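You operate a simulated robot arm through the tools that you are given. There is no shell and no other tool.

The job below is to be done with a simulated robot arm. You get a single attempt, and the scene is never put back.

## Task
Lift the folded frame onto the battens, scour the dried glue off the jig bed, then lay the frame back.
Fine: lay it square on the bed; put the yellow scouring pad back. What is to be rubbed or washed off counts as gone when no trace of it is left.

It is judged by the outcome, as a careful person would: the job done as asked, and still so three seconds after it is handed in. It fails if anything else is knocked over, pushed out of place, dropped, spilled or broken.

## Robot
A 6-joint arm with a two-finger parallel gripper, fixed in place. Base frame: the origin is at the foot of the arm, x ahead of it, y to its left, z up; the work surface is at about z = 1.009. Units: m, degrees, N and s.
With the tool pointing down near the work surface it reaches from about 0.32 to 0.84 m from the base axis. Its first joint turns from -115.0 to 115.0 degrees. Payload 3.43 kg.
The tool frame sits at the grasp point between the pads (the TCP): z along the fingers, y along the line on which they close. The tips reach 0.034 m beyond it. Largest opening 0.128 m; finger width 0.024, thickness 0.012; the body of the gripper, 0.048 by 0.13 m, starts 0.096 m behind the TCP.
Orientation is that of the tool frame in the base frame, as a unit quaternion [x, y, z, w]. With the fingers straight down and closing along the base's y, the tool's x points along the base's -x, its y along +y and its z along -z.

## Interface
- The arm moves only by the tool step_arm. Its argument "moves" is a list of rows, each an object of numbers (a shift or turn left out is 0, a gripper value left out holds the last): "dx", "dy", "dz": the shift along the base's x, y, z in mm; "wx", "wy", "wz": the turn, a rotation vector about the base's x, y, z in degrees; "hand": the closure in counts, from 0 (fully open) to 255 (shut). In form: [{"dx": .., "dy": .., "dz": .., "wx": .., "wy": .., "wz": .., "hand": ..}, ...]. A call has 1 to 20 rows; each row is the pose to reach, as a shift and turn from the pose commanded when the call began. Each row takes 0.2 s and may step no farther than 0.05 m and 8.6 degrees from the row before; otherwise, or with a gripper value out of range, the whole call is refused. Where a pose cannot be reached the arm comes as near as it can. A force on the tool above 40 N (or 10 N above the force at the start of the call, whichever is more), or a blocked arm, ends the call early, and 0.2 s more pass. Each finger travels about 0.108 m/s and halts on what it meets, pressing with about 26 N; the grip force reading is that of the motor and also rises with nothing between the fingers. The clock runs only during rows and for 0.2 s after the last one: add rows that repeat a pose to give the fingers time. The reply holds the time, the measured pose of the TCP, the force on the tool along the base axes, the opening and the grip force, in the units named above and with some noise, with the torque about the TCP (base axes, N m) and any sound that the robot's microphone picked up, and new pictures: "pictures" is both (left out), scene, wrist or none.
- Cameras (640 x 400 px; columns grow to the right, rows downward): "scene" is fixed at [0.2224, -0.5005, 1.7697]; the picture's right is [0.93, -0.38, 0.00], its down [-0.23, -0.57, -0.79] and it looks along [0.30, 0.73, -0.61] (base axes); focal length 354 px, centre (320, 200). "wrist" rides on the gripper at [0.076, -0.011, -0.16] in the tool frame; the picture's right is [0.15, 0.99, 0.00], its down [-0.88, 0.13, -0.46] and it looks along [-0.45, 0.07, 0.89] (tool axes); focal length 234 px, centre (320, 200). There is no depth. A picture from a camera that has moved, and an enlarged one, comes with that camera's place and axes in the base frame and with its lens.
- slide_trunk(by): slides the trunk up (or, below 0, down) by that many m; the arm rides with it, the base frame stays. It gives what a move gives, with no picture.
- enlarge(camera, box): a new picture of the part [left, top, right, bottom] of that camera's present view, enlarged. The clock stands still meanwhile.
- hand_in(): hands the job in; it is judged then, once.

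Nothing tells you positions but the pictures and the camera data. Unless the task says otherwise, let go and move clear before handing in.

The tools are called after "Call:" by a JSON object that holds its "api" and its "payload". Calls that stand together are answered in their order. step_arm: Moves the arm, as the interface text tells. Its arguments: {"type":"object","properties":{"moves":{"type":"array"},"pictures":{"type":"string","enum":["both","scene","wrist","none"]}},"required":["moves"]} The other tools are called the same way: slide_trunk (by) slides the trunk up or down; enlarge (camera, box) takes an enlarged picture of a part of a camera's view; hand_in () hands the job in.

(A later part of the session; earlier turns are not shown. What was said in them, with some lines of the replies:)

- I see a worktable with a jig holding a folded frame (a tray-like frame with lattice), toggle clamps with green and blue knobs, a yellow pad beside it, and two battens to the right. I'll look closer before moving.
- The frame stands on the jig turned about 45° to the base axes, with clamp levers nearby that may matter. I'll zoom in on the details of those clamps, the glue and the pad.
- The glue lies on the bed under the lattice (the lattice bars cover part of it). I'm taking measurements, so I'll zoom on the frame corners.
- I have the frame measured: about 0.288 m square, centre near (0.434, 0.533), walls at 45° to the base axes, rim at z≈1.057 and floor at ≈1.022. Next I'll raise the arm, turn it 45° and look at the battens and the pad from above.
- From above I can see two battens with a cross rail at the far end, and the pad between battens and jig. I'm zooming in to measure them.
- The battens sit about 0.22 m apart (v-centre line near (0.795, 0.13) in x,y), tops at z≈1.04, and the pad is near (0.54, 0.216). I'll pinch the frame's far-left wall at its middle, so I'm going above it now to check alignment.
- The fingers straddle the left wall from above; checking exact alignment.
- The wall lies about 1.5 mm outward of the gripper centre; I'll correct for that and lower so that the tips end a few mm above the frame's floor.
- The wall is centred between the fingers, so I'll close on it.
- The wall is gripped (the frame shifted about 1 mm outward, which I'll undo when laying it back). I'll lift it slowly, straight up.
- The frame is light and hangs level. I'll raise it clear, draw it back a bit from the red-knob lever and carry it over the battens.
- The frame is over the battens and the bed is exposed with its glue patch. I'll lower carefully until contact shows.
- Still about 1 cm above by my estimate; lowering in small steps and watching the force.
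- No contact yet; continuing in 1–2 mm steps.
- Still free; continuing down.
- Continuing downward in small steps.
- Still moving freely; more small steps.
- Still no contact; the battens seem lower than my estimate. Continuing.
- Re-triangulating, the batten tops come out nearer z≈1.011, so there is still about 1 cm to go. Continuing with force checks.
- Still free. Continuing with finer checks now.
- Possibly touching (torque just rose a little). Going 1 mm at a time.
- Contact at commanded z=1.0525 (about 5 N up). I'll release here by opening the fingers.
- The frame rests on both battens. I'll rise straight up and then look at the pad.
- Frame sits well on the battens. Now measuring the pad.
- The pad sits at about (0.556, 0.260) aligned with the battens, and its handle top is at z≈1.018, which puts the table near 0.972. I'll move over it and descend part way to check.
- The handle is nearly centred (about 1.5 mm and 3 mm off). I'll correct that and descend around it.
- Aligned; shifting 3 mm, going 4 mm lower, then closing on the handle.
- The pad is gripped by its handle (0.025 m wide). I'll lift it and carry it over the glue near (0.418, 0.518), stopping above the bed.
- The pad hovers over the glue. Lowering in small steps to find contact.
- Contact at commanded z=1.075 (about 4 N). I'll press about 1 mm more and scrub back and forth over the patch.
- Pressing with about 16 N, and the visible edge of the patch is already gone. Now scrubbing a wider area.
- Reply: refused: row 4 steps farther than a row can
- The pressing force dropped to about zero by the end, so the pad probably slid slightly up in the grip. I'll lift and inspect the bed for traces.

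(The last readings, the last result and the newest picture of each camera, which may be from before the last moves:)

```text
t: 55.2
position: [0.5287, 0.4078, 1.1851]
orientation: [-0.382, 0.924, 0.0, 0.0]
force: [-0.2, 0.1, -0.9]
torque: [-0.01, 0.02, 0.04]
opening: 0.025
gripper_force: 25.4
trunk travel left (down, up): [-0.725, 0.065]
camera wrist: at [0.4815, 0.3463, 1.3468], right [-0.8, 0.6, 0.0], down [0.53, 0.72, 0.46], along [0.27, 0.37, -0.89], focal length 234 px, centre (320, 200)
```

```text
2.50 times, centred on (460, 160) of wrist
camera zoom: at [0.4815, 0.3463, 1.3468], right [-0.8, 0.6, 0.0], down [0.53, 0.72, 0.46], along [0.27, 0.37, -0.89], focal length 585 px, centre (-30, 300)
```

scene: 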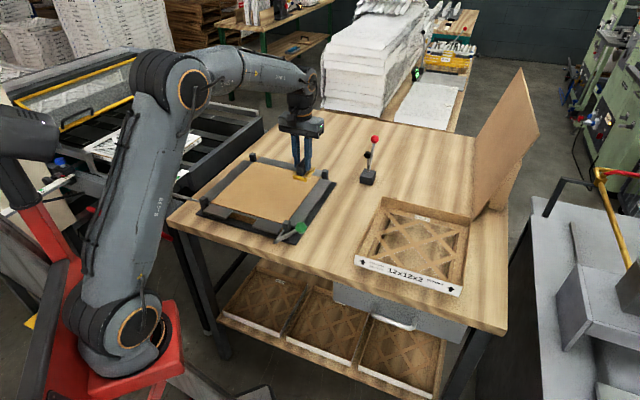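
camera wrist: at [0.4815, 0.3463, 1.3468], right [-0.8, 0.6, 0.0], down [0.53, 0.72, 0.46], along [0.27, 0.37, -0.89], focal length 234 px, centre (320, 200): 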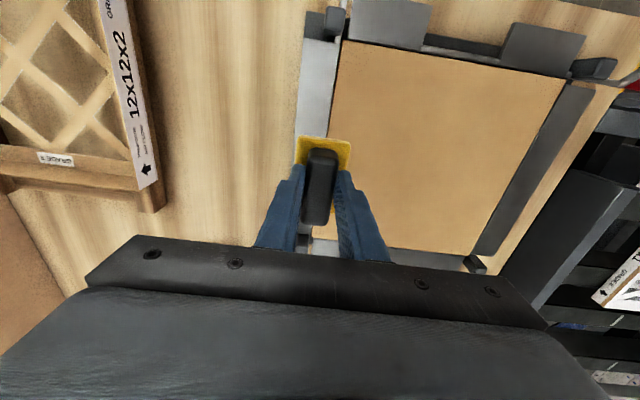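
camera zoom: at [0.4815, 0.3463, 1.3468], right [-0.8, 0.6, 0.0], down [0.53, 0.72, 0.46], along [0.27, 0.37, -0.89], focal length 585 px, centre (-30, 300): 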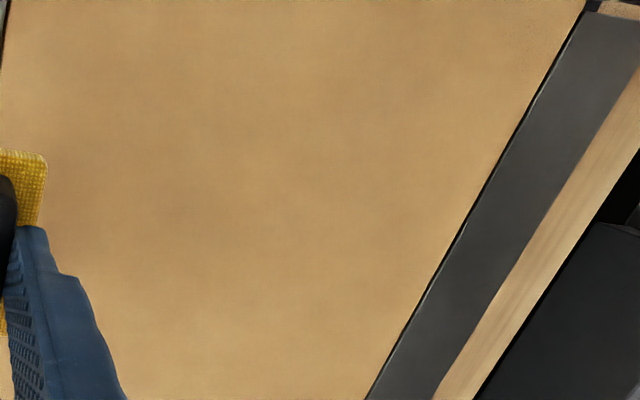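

No trace of glue remains on the bed. Checking that the pad is still held the same way, and the part of the bed hidden by the hand.

Call:
{"api": "enlarge", "payload": {"camera": "wrist", "box": [240, 100, 400, 250]}}

Call:
{"api": "step_arm", "payload": {"moves": [{"dx": 5, "dy": -38}, {"dx": 10, "dy": -76}, {"dx": 16, "dy": -114}, {"dx": 23, "dy": -150}, {"dx": 23, "dy": -150, "dz": -40}, {"dx": 23, "dy": -150, "dz": -80}, {"dx": 23, "dy": -150, "dz": -110}, {"dx": 23, "dy": -150, "dz": -130}, {"dx": 23, "dy": -150, "dz": -145}, {"dx": 23, "dy": -150, "dz": -145}]}}

Call:
{"api": "enlarge", "payload": {"camera": "scene", "box": [290, 170, 370, 260]}}

Call:
{"api": "enlarge", "payload": {"camera": "scene", "box": [190, 140, 345, 250]}}

```text
2.67 times, centred on (320, 175) of wrist
camera zoom: at [0.4815, 0.3463, 1.3468], right [-0.8, 0.6, 0.0], down [0.53, 0.72, 0.46], along [0.27, 0.37, -0.89], focal length 624 px, centre (320, 267)
```

zoom: 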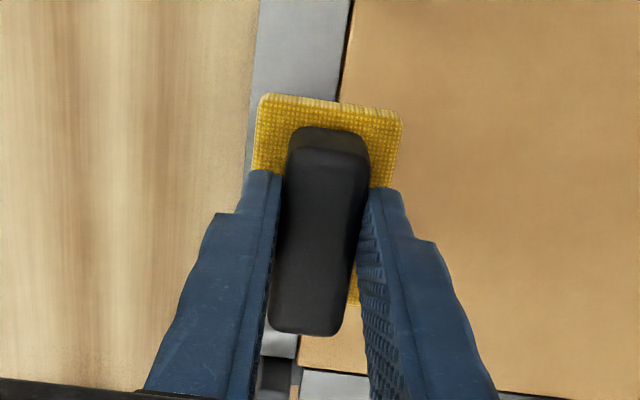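

```text
t: 57.4
position: [0.5518, 0.2585, 1.0393]
orientation: [-0.383, 0.924, 0.0, -0.001]
force: [-0.3, 0.9, -0.7]
torque: [0.03, 0.05, -0.01]
opening: 0.0251
gripper_force: 25.9
trunk travel left (down, up): [-0.725, 0.065]
camera wrist: at [0.5056, 0.196, 1.1997], right [-0.8, 0.6, 0.0], down [0.53, 0.72, 0.46], along [0.27, 0.37, -0.89], focal length 234 px, centre (320, 200)
```

scene: 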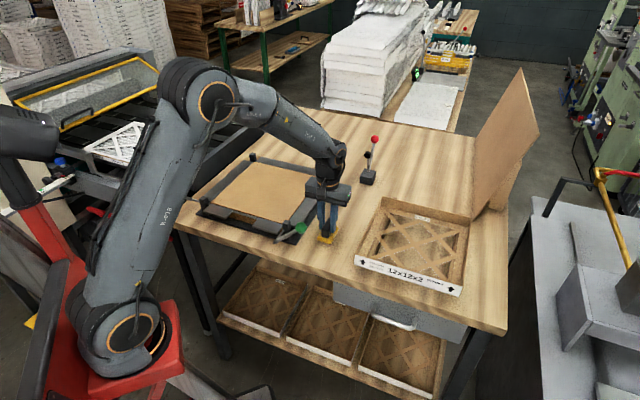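
wrist: 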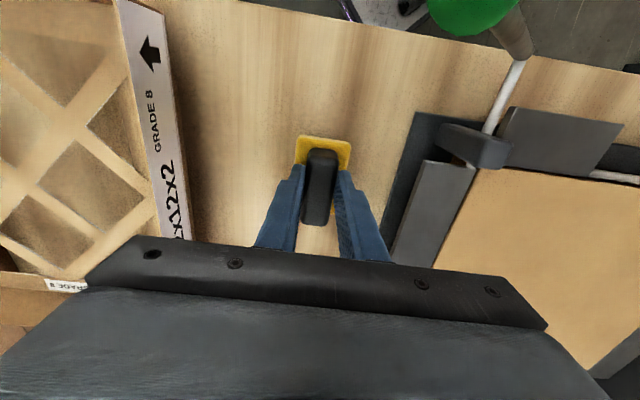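

```text
4.44 times, centred on (330, 215) of scene
camera zoom: at [0.2224, -0.5005, 1.7697], right [0.93, -0.38, 0.0], down [-0.23, -0.57, -0.79], along [0.3, 0.73, -0.61], focal length 1575 px, centre (276, 133)
```

zoom: 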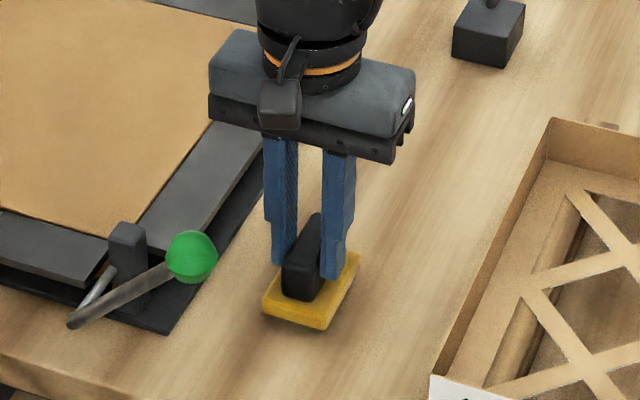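

```text
3.64 times, centred on (268, 195) of scene
camera zoom: at [0.2224, -0.5005, 1.7697], right [0.93, -0.38, 0.0], down [-0.23, -0.57, -0.79], along [0.3, 0.73, -0.61], focal length 1288 px, centre (511, 218)
```

zoom: 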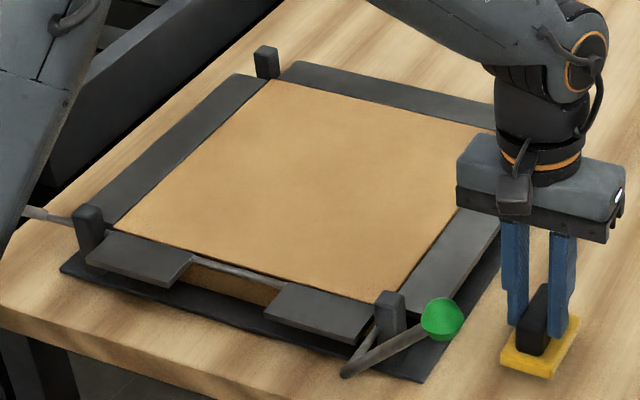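

The whole bed is clean. Lowering the pad onto its original spot.

Call:
{"api": "step_arm", "payload": {"moves": [{"dz": -5}, {"dz": -9}, {"dz": -11}, {"dz": -11}], "pictures": "none"}}

Call:
{"api": "step_arm", "payload": {"moves": [{"dz": -1}, {"dz": -2}, {"dz": -2}], "pictures": "none"}}

Call:
{"api": "enlarge", "payload": {"camera": "scene", "box": [290, 170, 370, 260]}}

```text
t: 58.4
position: [0.5516, 0.2576, 1.0272]
orientation: [-0.383, 0.924, 0.0, 0.0]
force: [0.7, 0.5, -0.8]
torque: [0.01, 0.0, 0.01]
opening: 0.0253
gripper_force: 26.4
trunk travel left (down, up): [-0.725, 0.065]
```

```text
t: 59.2
position: [0.5502, 0.2565, 1.0255]
orientation: [-0.383, 0.924, 0.0, 0.0]
force: [-0.1, 1.2, -1.1]
torque: [0.01, 0.02, 0.03]
opening: 0.0251
gripper_force: 26.2
trunk travel left (down, up): [-0.725, 0.065]
```

```text
4.44 times, centred on (330, 215) of scene
camera zoom: at [0.2224, -0.5005, 1.7697], right [0.93, -0.38, 0.0], down [-0.23, -0.57, -0.79], along [0.3, 0.73, -0.61], focal length 1575 px, centre (276, 133)
```

zoom: 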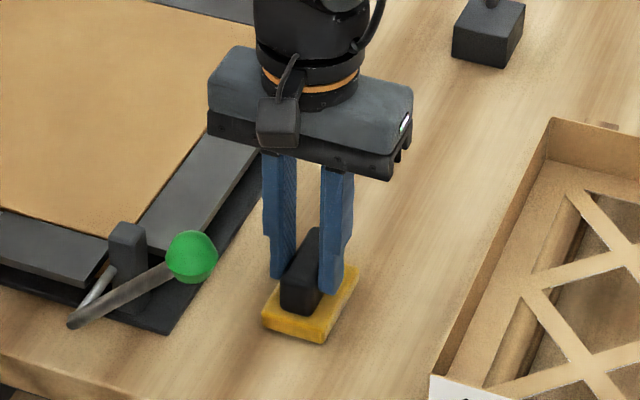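

Nearly down; 1 mm steps until contact.

Call:
{"api": "step_arm", "payload": {"moves": [{"dz": -1}, {"dz": -1}], "pictures": "none"}}

Call:
{"api": "step_arm", "payload": {"moves": [{"dz": -1}, {"dz": -1}], "pictures": "none"}}

```text
t: 59.8
position: [0.5509, 0.2573, 1.0239]
orientation: [-0.382, 0.924, 0.0, 0.0]
force: [0.3, 0.0, -1.3]
torque: [-0.03, 0.02, 0.0]
opening: 0.0249
gripper_force: 26.2
trunk travel left (down, up): [-0.725, 0.065]
```

```text
t: 60.4
position: [0.551, 0.2559, 1.0246]
orientation: [-0.383, 0.924, 0.0, 0.0]
force: [-1.3, 0.3, 5.5]
torque: [0.0, 0.12, 0.05]
opening: 0.0253
gripper_force: 26.4
trunk travel left (down, up): [-0.725, 0.065]
```

Contact felt (5.5 N). Releasing the pad and rising.

Call:
{"api": "step_arm", "payload": {"moves": [{"dz": 0.5}, {"dz": 0.5, "hand": 200}, {"dz": 0.5, "hand": 160}, {"dz": 0.5, "hand": 130}, {"dz": 0.5, "hand": 130}, {"dz": 20, "hand": 130}, {"dz": 55, "hand": 130}, {"dz": 95, "hand": 130}, {"dz": 135, "hand": 130}, {"dz": 165, "hand": 130}, {"dz": 165, "hand": 130}]}}

Call:
{"api": "enlarge", "payload": {"camera": "scene", "box": [310, 210, 350, 250]}}

Call:
{"api": "enlarge", "payload": {"camera": "scene", "box": [340, 190, 490, 300]}}

```text
t: 62.8
position: [0.5527, 0.2554, 1.1879]
orientation: [-0.382, 0.924, 0.0, 0.0]
force: [0.7, -0.4, 0.6]
torque: [-0.03, -0.02, -0.03]
opening: 0.0626
gripper_force: 0.0
trunk travel left (down, up): [-0.725, 0.065]
camera wrist: at [0.5063, 0.1939, 1.3497], right [-0.8, 0.6, 0.0], down [0.53, 0.71, 0.46], along [0.27, 0.37, -0.89], focal length 234 px, centre (320, 200)
```

scene: 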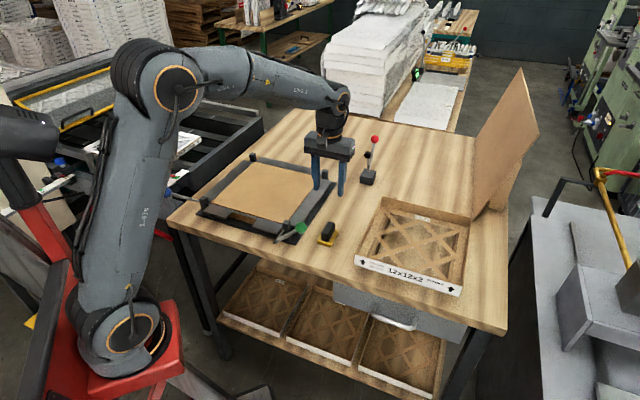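
wrist: 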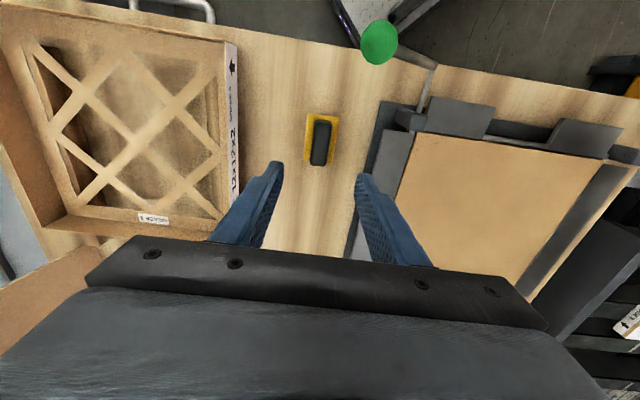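

```text
10.00 times, centred on (330, 230) of scene
camera zoom: at [0.2224, -0.5005, 1.7697], right [0.93, -0.38, 0.0], down [-0.23, -0.57, -0.79], along [0.3, 0.73, -0.61], focal length 3543 px, centre (220, -100)
```

zoom: 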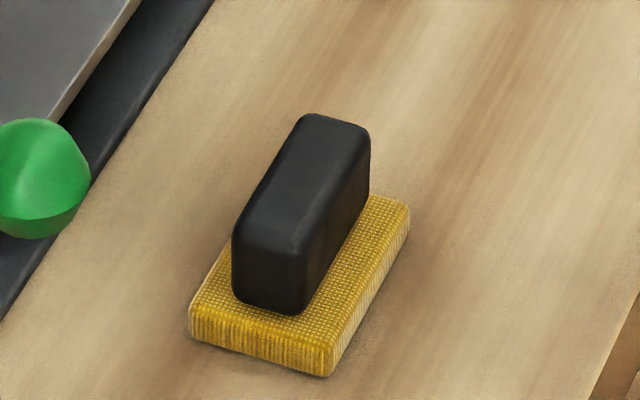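

```text
3.64 times, centred on (415, 245) of scene
camera zoom: at [0.2224, -0.5005, 1.7697], right [0.93, -0.38, 0.0], down [-0.23, -0.57, -0.79], along [0.3, 0.73, -0.61], focal length 1288 px, centre (-26, 36)
```

zoom: 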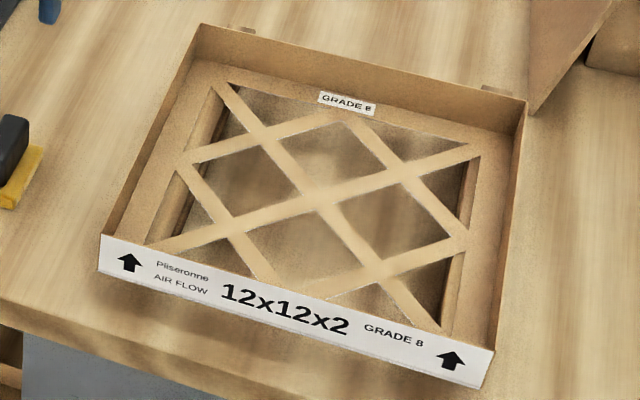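

The pad is back precisely where it was, and the frame hasn't moved. Now I'll return to the same grasp pose on the frame's left wall.

Call:
{"api": "step_arm", "payload": {"moves": [{"dx": 40, "dy": -19}, {"dx": 80, "dy": -38}, {"dx": 117.4, "dy": -56}, {"dx": 117.4, "dy": -56, "dz": -40}, {"dx": 117.4, "dy": -56, "dz": -75}, {"dx": 117.4, "dy": -56, "dz": -90}, {"dx": 117.4, "dy": -56, "dz": -90}]}}

Call:
{"api": "enlarge", "payload": {"camera": "wrist", "box": [240, 100, 400, 250]}}

```text
t: 64.4
position: [0.6685, 0.2011, 1.0999]
orientation: [-0.383, 0.924, -0.001, 0.0]
force: [0.3, 0.5, -0.7]
torque: [-0.03, 0.01, 0.0]
opening: 0.0627
gripper_force: 0.1
trunk travel left (down, up): [-0.725, 0.065]
camera wrist: at [0.6218, 0.1392, 1.2605], right [-0.8, 0.6, 0.0], down [0.53, 0.72, 0.46], along [0.27, 0.37, -0.89], focal length 234 px, centre (320, 200)
```

scene: 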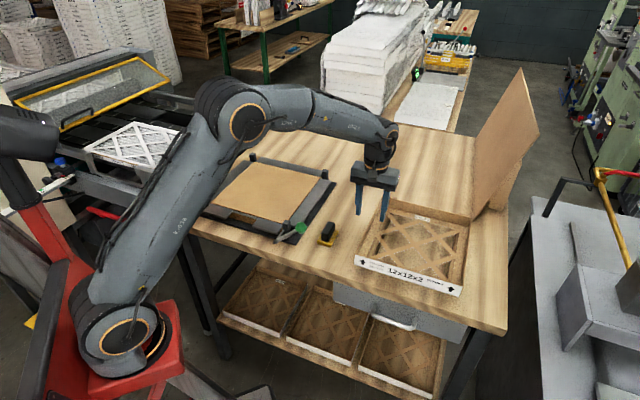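
wrist: 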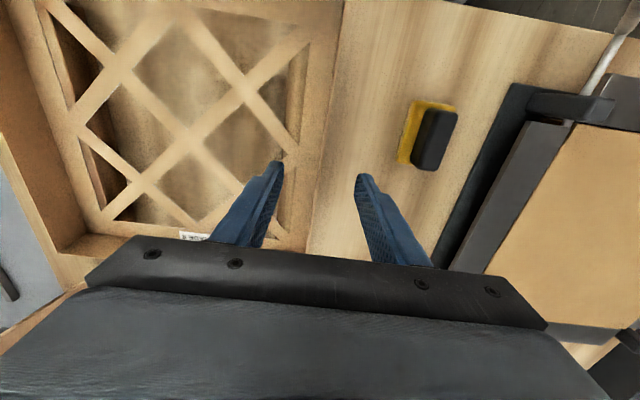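

```text
2.67 times, centred on (320, 175) of wrist
camera zoom: at [0.6218, 0.1392, 1.2605], right [-0.8, 0.6, 0.0], down [0.53, 0.72, 0.46], along [0.27, 0.37, -0.89], focal length 624 px, centre (320, 267)
```

zoom: 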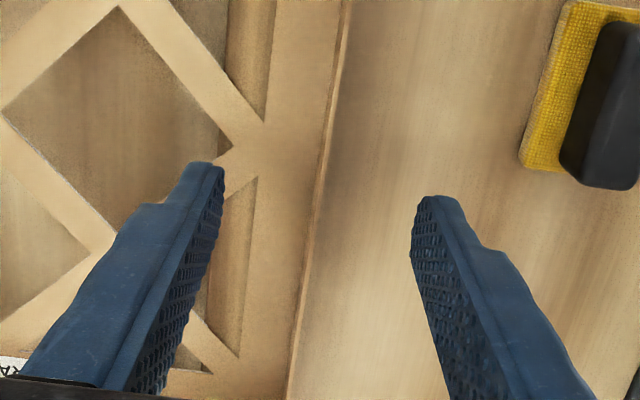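

Good alignment. Descending and closing on the wall.

Call:
{"api": "step_arm", "payload": {"moves": [{"dz": -20}, {"dz": -36}, {"dz": -46}, {"dz": -46}, {"dz": -46, "hand": 180}, {"dz": -46, "hand": 220}, {"dz": -46, "hand": 255}, {"dz": -46, "hand": 255}, {"dz": -46, "hand": 255}, {"dz": -46, "hand": 255}]}}

Call:
{"api": "enlarge", "payload": {"camera": "wrist", "box": [240, 100, 400, 250]}}

Call:
{"api": "enlarge", "payload": {"camera": "scene", "box": [340, 190, 490, 300]}}

```text
t: 66.6
position: [0.669, 0.202, 1.053]
orientation: [-0.383, 0.924, 0.0, 0.001]
force: [-0.1, -0.2, -0.4]
torque: [0.01, 0.02, 0.02]
opening: 0.0022
gripper_force: 26.5
trunk travel left (down, up): [-0.725, 0.065]
camera wrist: at [0.6218, 0.1403, 1.2147], right [-0.8, 0.6, 0.0], down [0.53, 0.71, 0.46], along [0.27, 0.37, -0.89], focal length 234 px, centre (320, 200)
```

scene: 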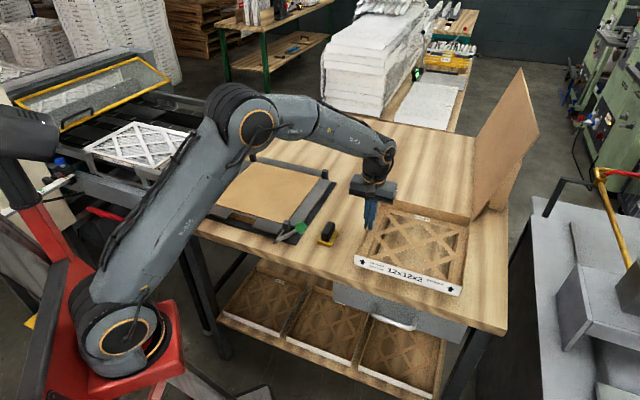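
wrist: 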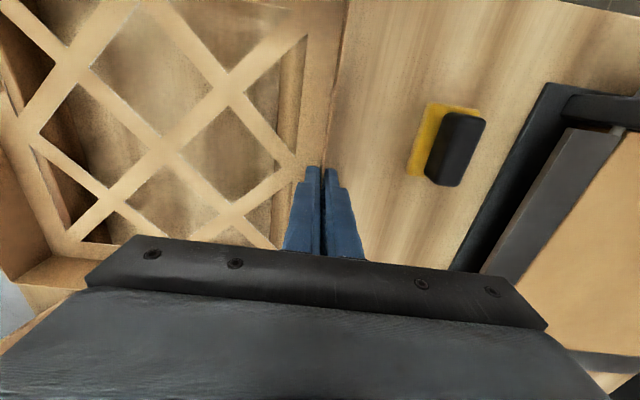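

```text
2.67 times, centred on (320, 175) of wrist
camera zoom: at [0.6218, 0.1403, 1.2147], right [-0.8, 0.6, 0.0], down [0.53, 0.71, 0.46], along [0.27, 0.37, -0.89], focal length 624 px, centre (320, 267)
```

zoom: 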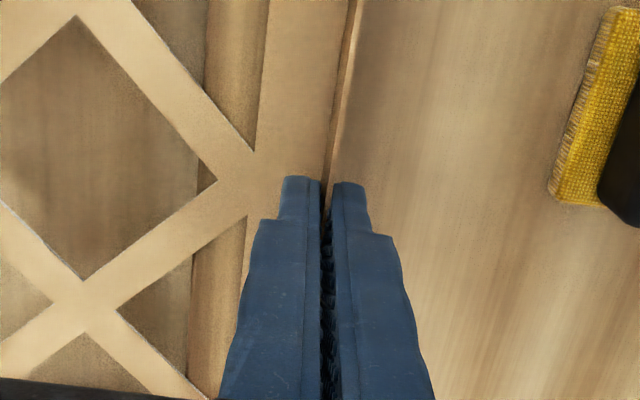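

```text
3.64 times, centred on (415, 245) of scene
camera zoom: at [0.2224, -0.5005, 1.7697], right [0.93, -0.38, 0.0], down [-0.23, -0.57, -0.79], along [0.3, 0.73, -0.61], focal length 1288 px, centre (-26, 36)
```

zoom: 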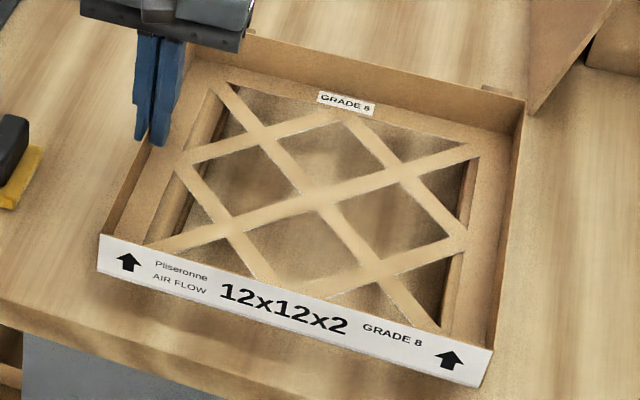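

The grip matches the earlier one within about half a millimetre. Lifting and carrying the frame back along the same path.

Call:
{"api": "step_arm", "payload": {"moves": [{"dz": 5}, {"dz": 15}, {"dz": 35}, {"dz": 70}, {"dz": 106.5}, {"dz": 106.5}], "pictures": "scene"}}

Call:
{"api": "step_arm", "payload": {"moves": [{"dx": -9, "dy": 9}, {"dx": -31, "dy": 32}, {"dx": -61, "dy": 63}, {"dx": -90, "dy": 94}, {"dx": -119, "dy": 124}, {"dx": -148, "dy": 154}, {"dx": -177, "dy": 184}, {"dx": -206, "dy": 214}, {"dx": -235, "dy": 244}, {"dx": -264, "dy": 274}, {"dx": -293, "dy": 304}, {"dx": -322, "dy": 334}, {"dx": -351, "dy": 364}, {"dx": -379, "dy": 394}, {"dx": -365, "dy": 408}, {"dx": -350, "dy": 423}, {"dx": -339, "dy": 434}, {"dx": -339, "dy": 434}]}}

Call:
{"api": "enlarge", "payload": {"camera": "scene", "box": [150, 110, 350, 255]}}

```text
t: 68.0
position: [0.6689, 0.2013, 1.1595]
orientation: [-0.382, 0.924, 0.0, 0.0]
force: [-0.3, 0.2, -1.0]
torque: [0.05, 0.06, -0.02]
opening: 0.0019
gripper_force: 25.8
trunk travel left (down, up): [-0.725, 0.065]
```

scene: 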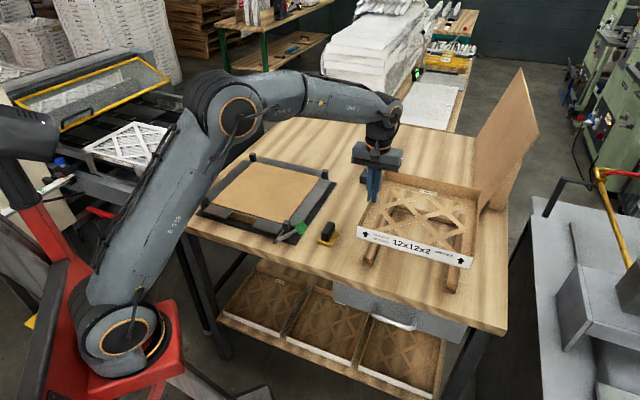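

```text
t: 71.8
position: [0.3281, 0.634, 1.1611]
orientation: [-0.383, 0.924, 0.0, 0.001]
force: [0.3, 0.0, -0.1]
torque: [0.02, 0.05, 0.0]
opening: 0.0022
gripper_force: 26.0
trunk travel left (down, up): [-0.725, 0.065]
camera wrist: at [0.2823, 0.5729, 1.3219], right [-0.8, 0.6, 0.0], down [0.53, 0.72, 0.46], along [0.27, 0.37, -0.89], focal length 234 px, centre (320, 200)
```

scene: 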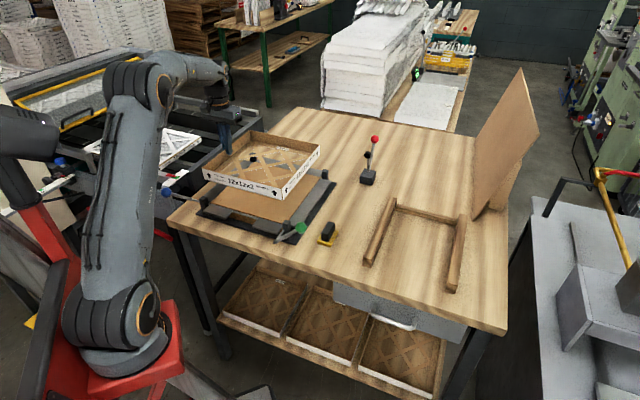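
wrist: 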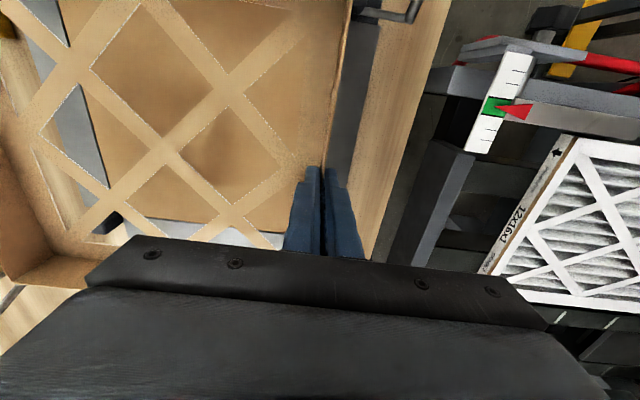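

```text
2.76 times, centred on (250, 182) of scene
camera zoom: at [0.2224, -0.5005, 1.7697], right [0.93, -0.38, 0.0], down [-0.23, -0.57, -0.79], along [0.3, 0.73, -0.61], focal length 977 px, centre (513, 248)
```

zoom: 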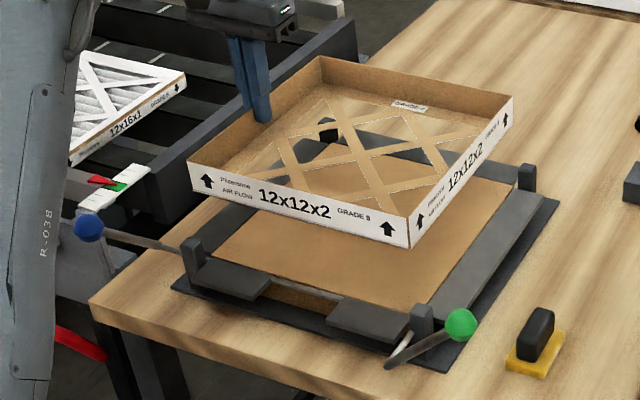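

Over the jig again. Lowering to a few mm above the bed with the small correction applied.

Call:
{"api": "step_arm", "payload": {"moves": [{"dx": 0.5, "dy": -0.5, "dz": -30}, {"dx": 0.5, "dy": -0.5, "dz": -60}, {"dx": 0.5, "dy": -0.5, "dz": -80}, {"dx": 0.5, "dy": -0.5, "dz": -91}, {"dx": 0.5, "dy": -0.5, "dz": -91}]}}

Call:
{"api": "enlarge", "payload": {"camera": "scene", "box": [150, 130, 350, 255]}}

Call:
{"api": "enlarge", "payload": {"camera": "wrist", "box": [240, 100, 400, 250]}}

```text
t: 73.0
position: [0.3305, 0.6329, 1.068]
orientation: [-0.383, 0.924, 0.0, 0.0]
force: [0.5, -0.6, -0.6]
torque: [0.07, 0.04, 0.0]
opening: 0.0017
gripper_force: 26.0
trunk travel left (down, up): [-0.725, 0.065]
camera wrist: at [0.2837, 0.5716, 1.2291], right [-0.8, 0.6, 0.0], down [0.53, 0.71, 0.46], along [0.27, 0.37, -0.89], focal length 234 px, centre (320, 200)
```

scene: 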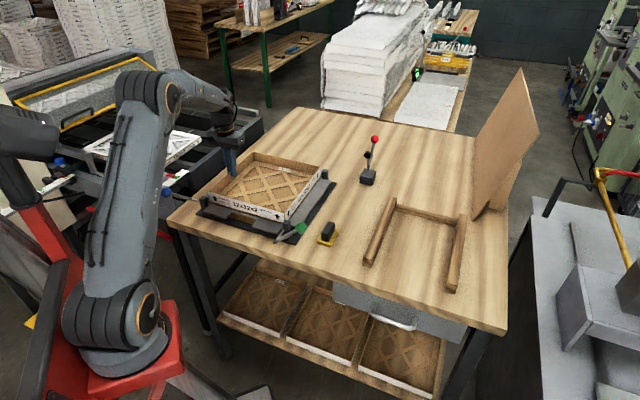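
wrist: 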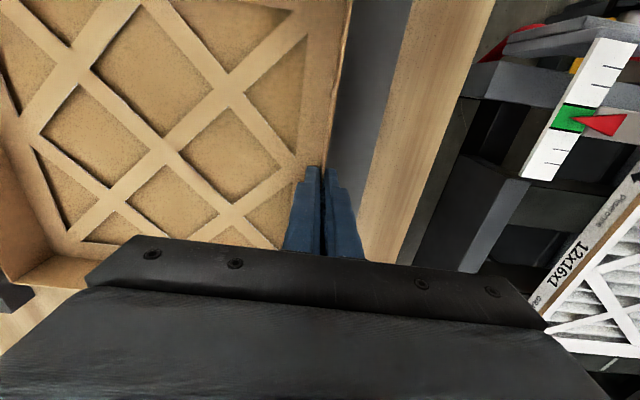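

```text
3.20 times, centred on (250, 192) of scene
camera zoom: at [0.2224, -0.5005, 1.7697], right [0.93, -0.38, 0.0], down [-0.23, -0.57, -0.79], along [0.3, 0.73, -0.61], focal length 1134 px, centre (544, 224)
```

zoom: 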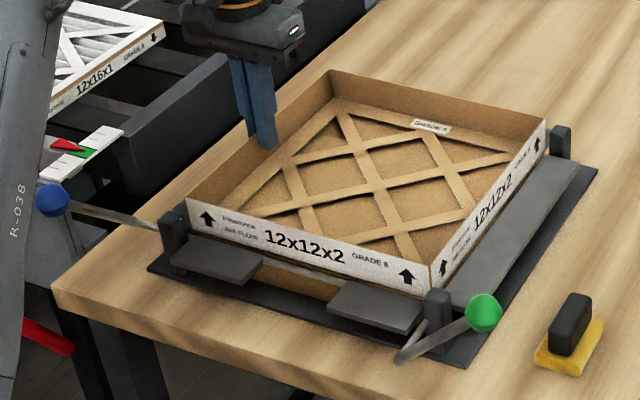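

```text
2.67 times, centred on (320, 175) of wrist
camera zoom: at [0.2837, 0.5716, 1.2291], right [-0.8, 0.6, 0.0], down [0.53, 0.71, 0.46], along [0.27, 0.37, -0.89], focal length 624 px, centre (320, 267)
```

zoom: 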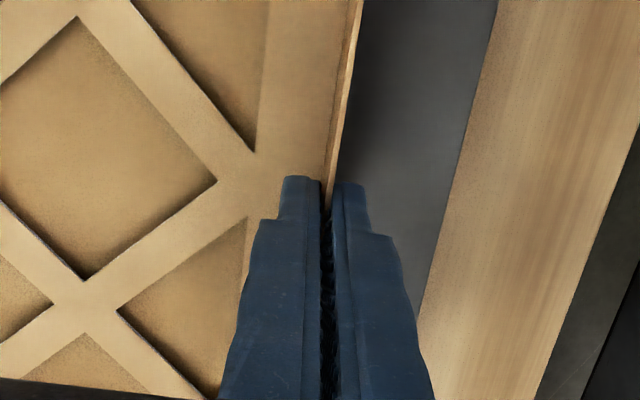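

Still about 5 mm above; lowering in small steps.

Call:
{"api": "step_arm", "payload": {"moves": [{"dz": -1.5}, {"dz": -3}, {"dz": -3}], "pictures": "none"}}

Call:
{"api": "step_arm", "payload": {"moves": [{"dz": -1}, {"dz": -1}], "pictures": "none"}}

Call:
{"api": "step_arm", "payload": {"moves": [{"dz": -1}, {"dz": -1}], "pictures": "none"}}

Call:
{"api": "enlarge", "payload": {"camera": "scene", "box": [150, 130, 350, 255]}}

```text
t: 73.8
position: [0.3294, 0.6341, 1.064]
orientation: [-0.383, 0.924, 0.0, 0.0]
force: [-0.7, -0.2, -0.1]
torque: [0.05, 0.04, -0.01]
opening: 0.0018
gripper_force: 25.9
trunk travel left (down, up): [-0.725, 0.065]
```

```text
t: 74.4
position: [0.3297, 0.6335, 1.0639]
orientation: [-0.383, 0.924, 0.0, 0.0]
force: [0.4, 0.6, -1.0]
torque: [0.01, 0.02, 0.0]
opening: 0.0017
gripper_force: 25.9
trunk travel left (down, up): [-0.725, 0.065]
```

```text
t: 75.0
position: [0.3305, 0.6342, 1.0629]
orientation: [-0.383, 0.924, 0.0, 0.0]
force: [-0.5, 0.2, -0.5]
torque: [0.06, 0.02, 0.0]
opening: 0.0017
gripper_force: 25.9
trunk travel left (down, up): [-0.725, 0.065]
```

```text
3.20 times, centred on (250, 192) of scene
camera zoom: at [0.2224, -0.5005, 1.7697], right [0.93, -0.38, 0.0], down [-0.23, -0.57, -0.79], along [0.3, 0.73, -0.61], focal length 1134 px, centre (544, 224)
```

zoom: 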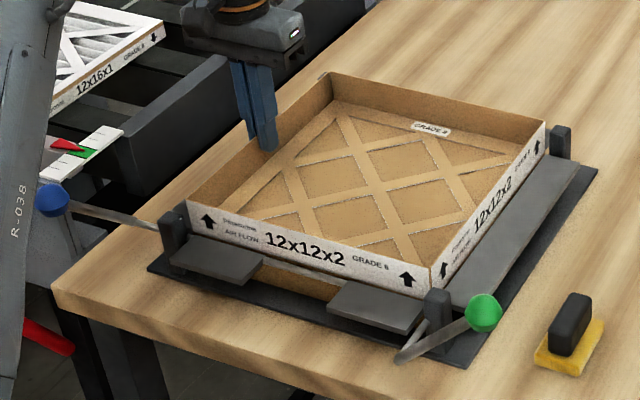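

At the original height now; comparing each corner against the first pictures.

Call:
{"api": "enlarge", "payload": {"camera": "scene", "box": [240, 190, 350, 260]}}

Call:
{"api": "enlarge", "payload": {"camera": "scene", "box": [290, 150, 354, 190]}}

Call:
{"api": "enlarge", "payload": {"camera": "scene", "box": [235, 140, 299, 180]}}

Call:
{"api": "enlarge", "payload": {"camera": "scene", "box": [160, 170, 250, 226]}}

```text
5.71 times, centred on (295, 225) of scene
camera zoom: at [0.2224, -0.5005, 1.7697], right [0.93, -0.38, 0.0], down [-0.23, -0.57, -0.79], along [0.3, 0.73, -0.61], focal length 2024 px, centre (463, 57)
```

zoom: 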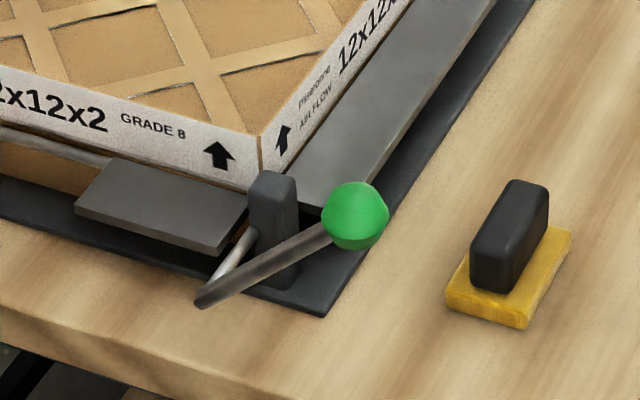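

```text
10.00 times, centred on (322, 170) of scene
camera zoom: at [0.2224, -0.5005, 1.7697], right [0.93, -0.38, 0.0], down [-0.23, -0.57, -0.79], along [0.3, 0.73, -0.61], focal length 3543 px, centre (300, 500)
```

zoom: 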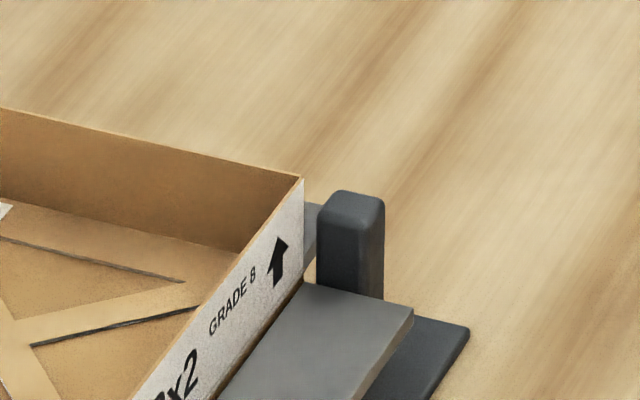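

```text
10.00 times, centred on (267, 160) of scene
camera zoom: at [0.2224, -0.5005, 1.7697], right [0.93, -0.38, 0.0], down [-0.23, -0.57, -0.79], along [0.3, 0.73, -0.61], focal length 3543 px, centre (850, 600)
```

zoom: 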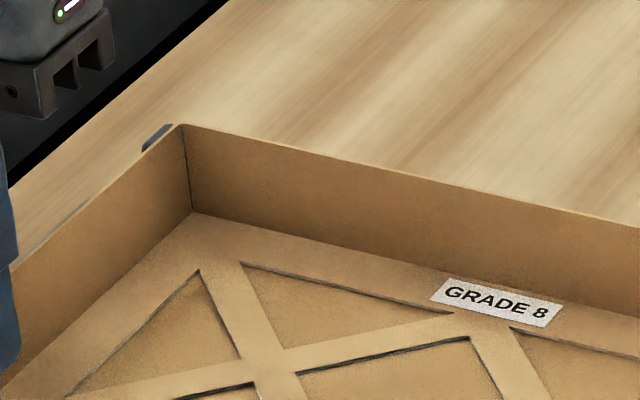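

```text
7.11 times, centred on (205, 198) of scene
camera zoom: at [0.2224, -0.5005, 1.7697], right [0.93, -0.38, 0.0], down [-0.23, -0.57, -0.79], along [0.3, 0.73, -0.61], focal length 2519 px, centre (1138, 214)
```

zoom: 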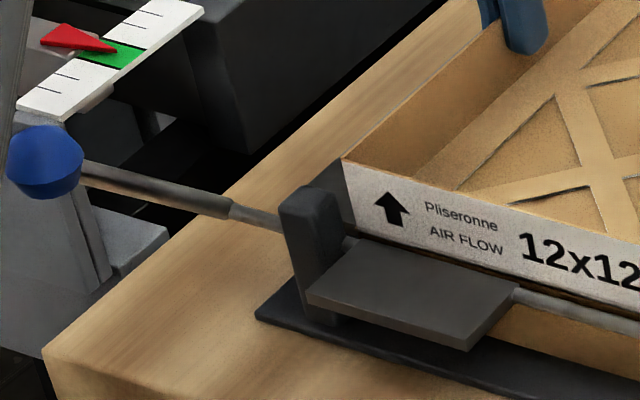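

All corners match the first pictures to within about a pixel. A last fraction of a millimetre to firm contact, then release.

Call:
{"api": "step_arm", "payload": {"moves": [{"dz": -0.7}, {"dz": -0.7}], "pictures": "none"}}

```text
t: 75.6
position: [0.3303, 0.6348, 1.0626]
orientation: [-0.383, 0.924, 0.0, 0.0]
force: [-0.3, -0.2, -0.5]
torque: [0.01, 0.01, -0.02]
opening: 0.0019
gripper_force: 26.0
trunk travel left (down, up): [-0.725, 0.065]
```

Call:
{"api": "step_arm", "payload": {"moves": [{"dz": -0.7}, {"dz": -0.7}], "pictures": "none"}}

```text
t: 76.2
position: [0.3304, 0.6352, 1.0631]
orientation: [-0.382, 0.924, 0.0, 0.0]
force: [-1.3, -1.4, 8.0]
torque: [-0.18, 0.17, 0.0]
opening: 0.0016
gripper_force: 25.7
trunk travel left (down, up): [-0.725, 0.065]
```

The frame now bears on the bed (8 N). I'll ease off slightly, open the fingers and rise straight up.

Call:
{"api": "step_arm", "payload": {"moves": [{"dz": 0.7}, {"dz": 0.7, "hand": 235}, {"dz": 0.7, "hand": 200}, {"dz": 0.7, "hand": 160}, {"dz": 0.7, "hand": 130}, {"dz": 0.7, "hand": 130}, {"dz": 15, "hand": 130}, {"dz": 45, "hand": 130}, {"dz": 85, "hand": 130}, {"dz": 130, "hand": 130}, {"dz": 170, "hand": 130}, {"dz": 170, "hand": 130}]}}

Call:
{"api": "enlarge", "payload": {"camera": "scene", "box": [240, 190, 350, 260]}}

Call:
{"api": "enlarge", "payload": {"camera": "scene", "box": [290, 150, 354, 190]}}

Call:
{"api": "enlarge", "payload": {"camera": "scene", "box": [235, 140, 299, 180]}}

Call:
{"api": "enlarge", "payload": {"camera": "scene", "box": [160, 170, 250, 226]}}

```text
t: 78.8
position: [0.3303, 0.6349, 1.233]
orientation: [-0.383, 0.924, 0.0, 0.001]
force: [0.1, 0.0, -0.7]
torque: [0.0, 0.01, 0.02]
opening: 0.0627
gripper_force: 0.1
trunk travel left (down, up): [-0.725, 0.065]
camera wrist: at [0.2835, 0.5734, 1.3947], right [-0.8, 0.6, 0.0], down [0.53, 0.72, 0.46], along [0.27, 0.37, -0.89], focal length 234 px, centre (320, 200)
```

scene: 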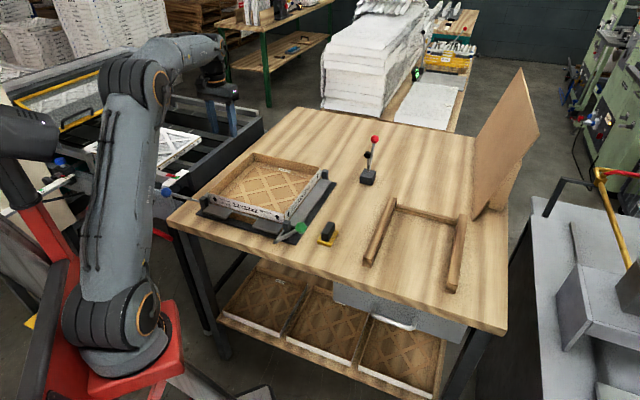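
wrist: 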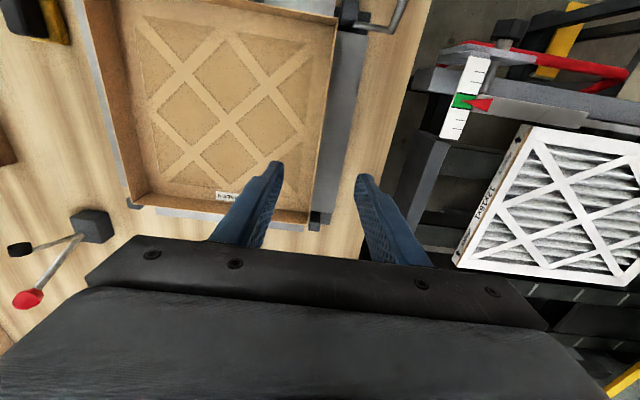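

```text
5.71 times, centred on (295, 225) of scene
camera zoom: at [0.2224, -0.5005, 1.7697], right [0.93, -0.38, 0.0], down [-0.23, -0.57, -0.79], along [0.3, 0.73, -0.61], focal length 2024 px, centre (463, 57)
```

zoom: 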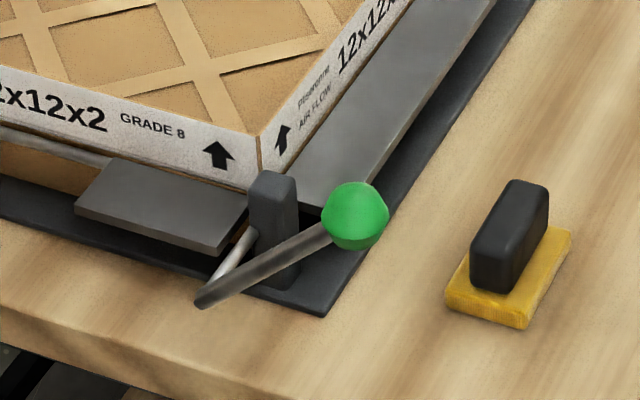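

```text
10.00 times, centred on (322, 170) of scene
camera zoom: at [0.2224, -0.5005, 1.7697], right [0.93, -0.38, 0.0], down [-0.23, -0.57, -0.79], along [0.3, 0.73, -0.61], focal length 3543 px, centre (300, 500)
```

zoom: 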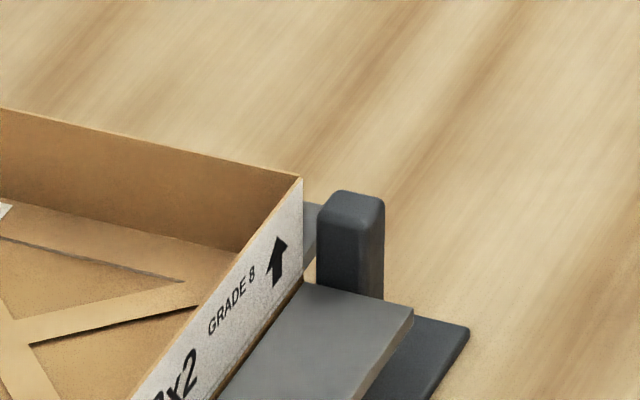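

```text
10.00 times, centred on (267, 160) of scene
camera zoom: at [0.2224, -0.5005, 1.7697], right [0.93, -0.38, 0.0], down [-0.23, -0.57, -0.79], along [0.3, 0.73, -0.61], focal length 3543 px, centre (850, 600)
```

zoom: 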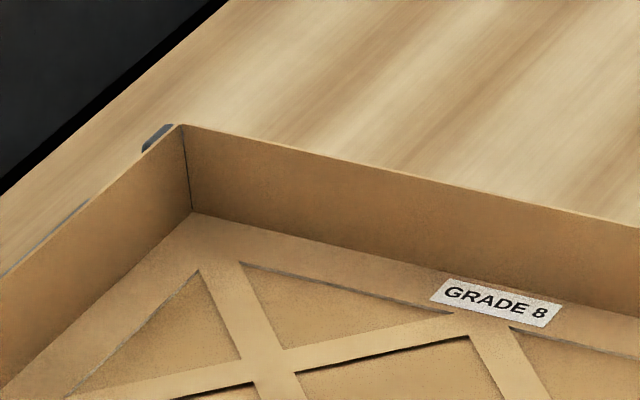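

```text
7.11 times, centred on (205, 198) of scene
camera zoom: at [0.2224, -0.5005, 1.7697], right [0.93, -0.38, 0.0], down [-0.23, -0.57, -0.79], along [0.3, 0.73, -0.61], focal length 2519 px, centre (1138, 214)
```

zoom: 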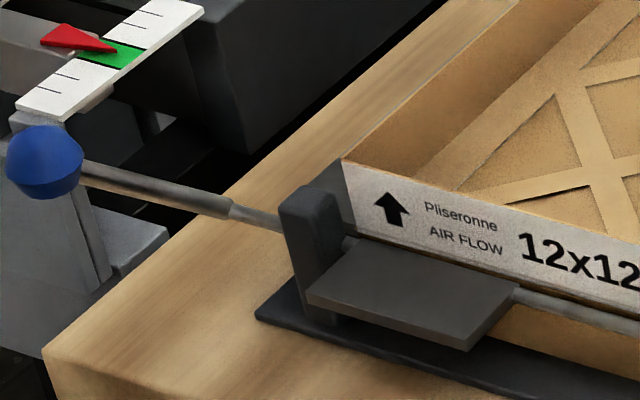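

The frame lies back on the bed as at the start, with clean bed showing through the lattice, and the pad is in its place. A last check of the battens and the lever before handing in.

Call:
{"api": "enlarge", "payload": {"camera": "scene", "box": [300, 120, 520, 300]}}

Call:
{"api": "enlarge", "payload": {"camera": "scene", "box": [190, 140, 345, 250]}}

```text
2.22 times, centred on (410, 210) of scene
camera zoom: at [0.2224, -0.5005, 1.7697], right [0.93, -0.38, 0.0], down [-0.23, -0.57, -0.79], along [0.3, 0.73, -0.61], focal length 787 px, centre (120, 178)
```

zoom: 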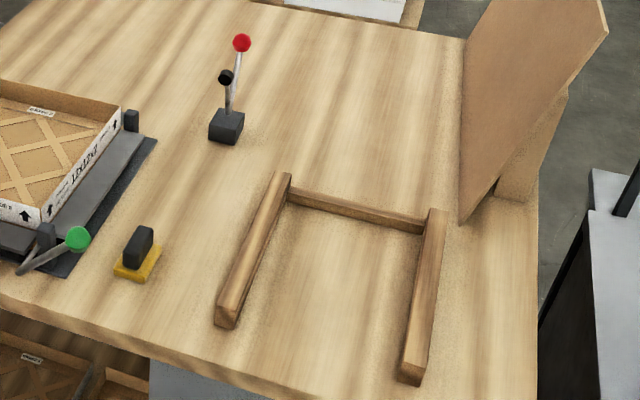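

```text
3.64 times, centred on (268, 195) of scene
camera zoom: at [0.2224, -0.5005, 1.7697], right [0.93, -0.38, 0.0], down [-0.23, -0.57, -0.79], along [0.3, 0.73, -0.61], focal length 1288 px, centre (511, 218)
```

zoom: 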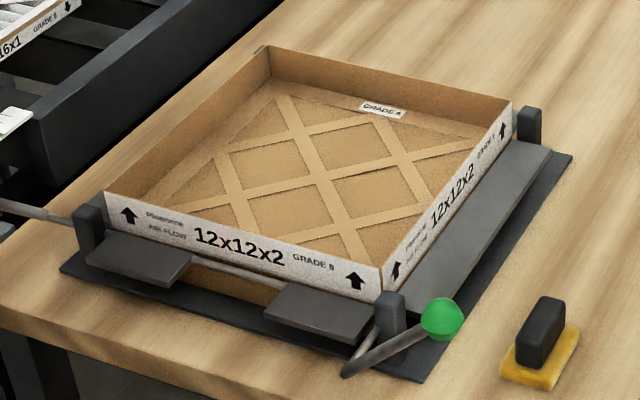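

Everything is in place: the glue is gone, the frame is square on the bed, the pad is back, the battens and levers are undisturbed, and the gripper is clear. Handing in.

Call:
{"api": "hand_in", "payload": {}}

```text
The job is handed in.
```

The job is done and handed in. I lifted the frame onto the battens, scoured the glue off the jig bed, and laid the frame back on the bed.

- **Glue:** no trace of it shows in close-up pictures of the bare bed.
- **Frame:** it lies square on the bed; all four corners match the starting pictures to within about a millimetre.
- **Yellow scouring pad:** it is back on its original spot.
- **Everything else:** the battens and levers look unmoved in the last pictures, and the gripper is open and clear.
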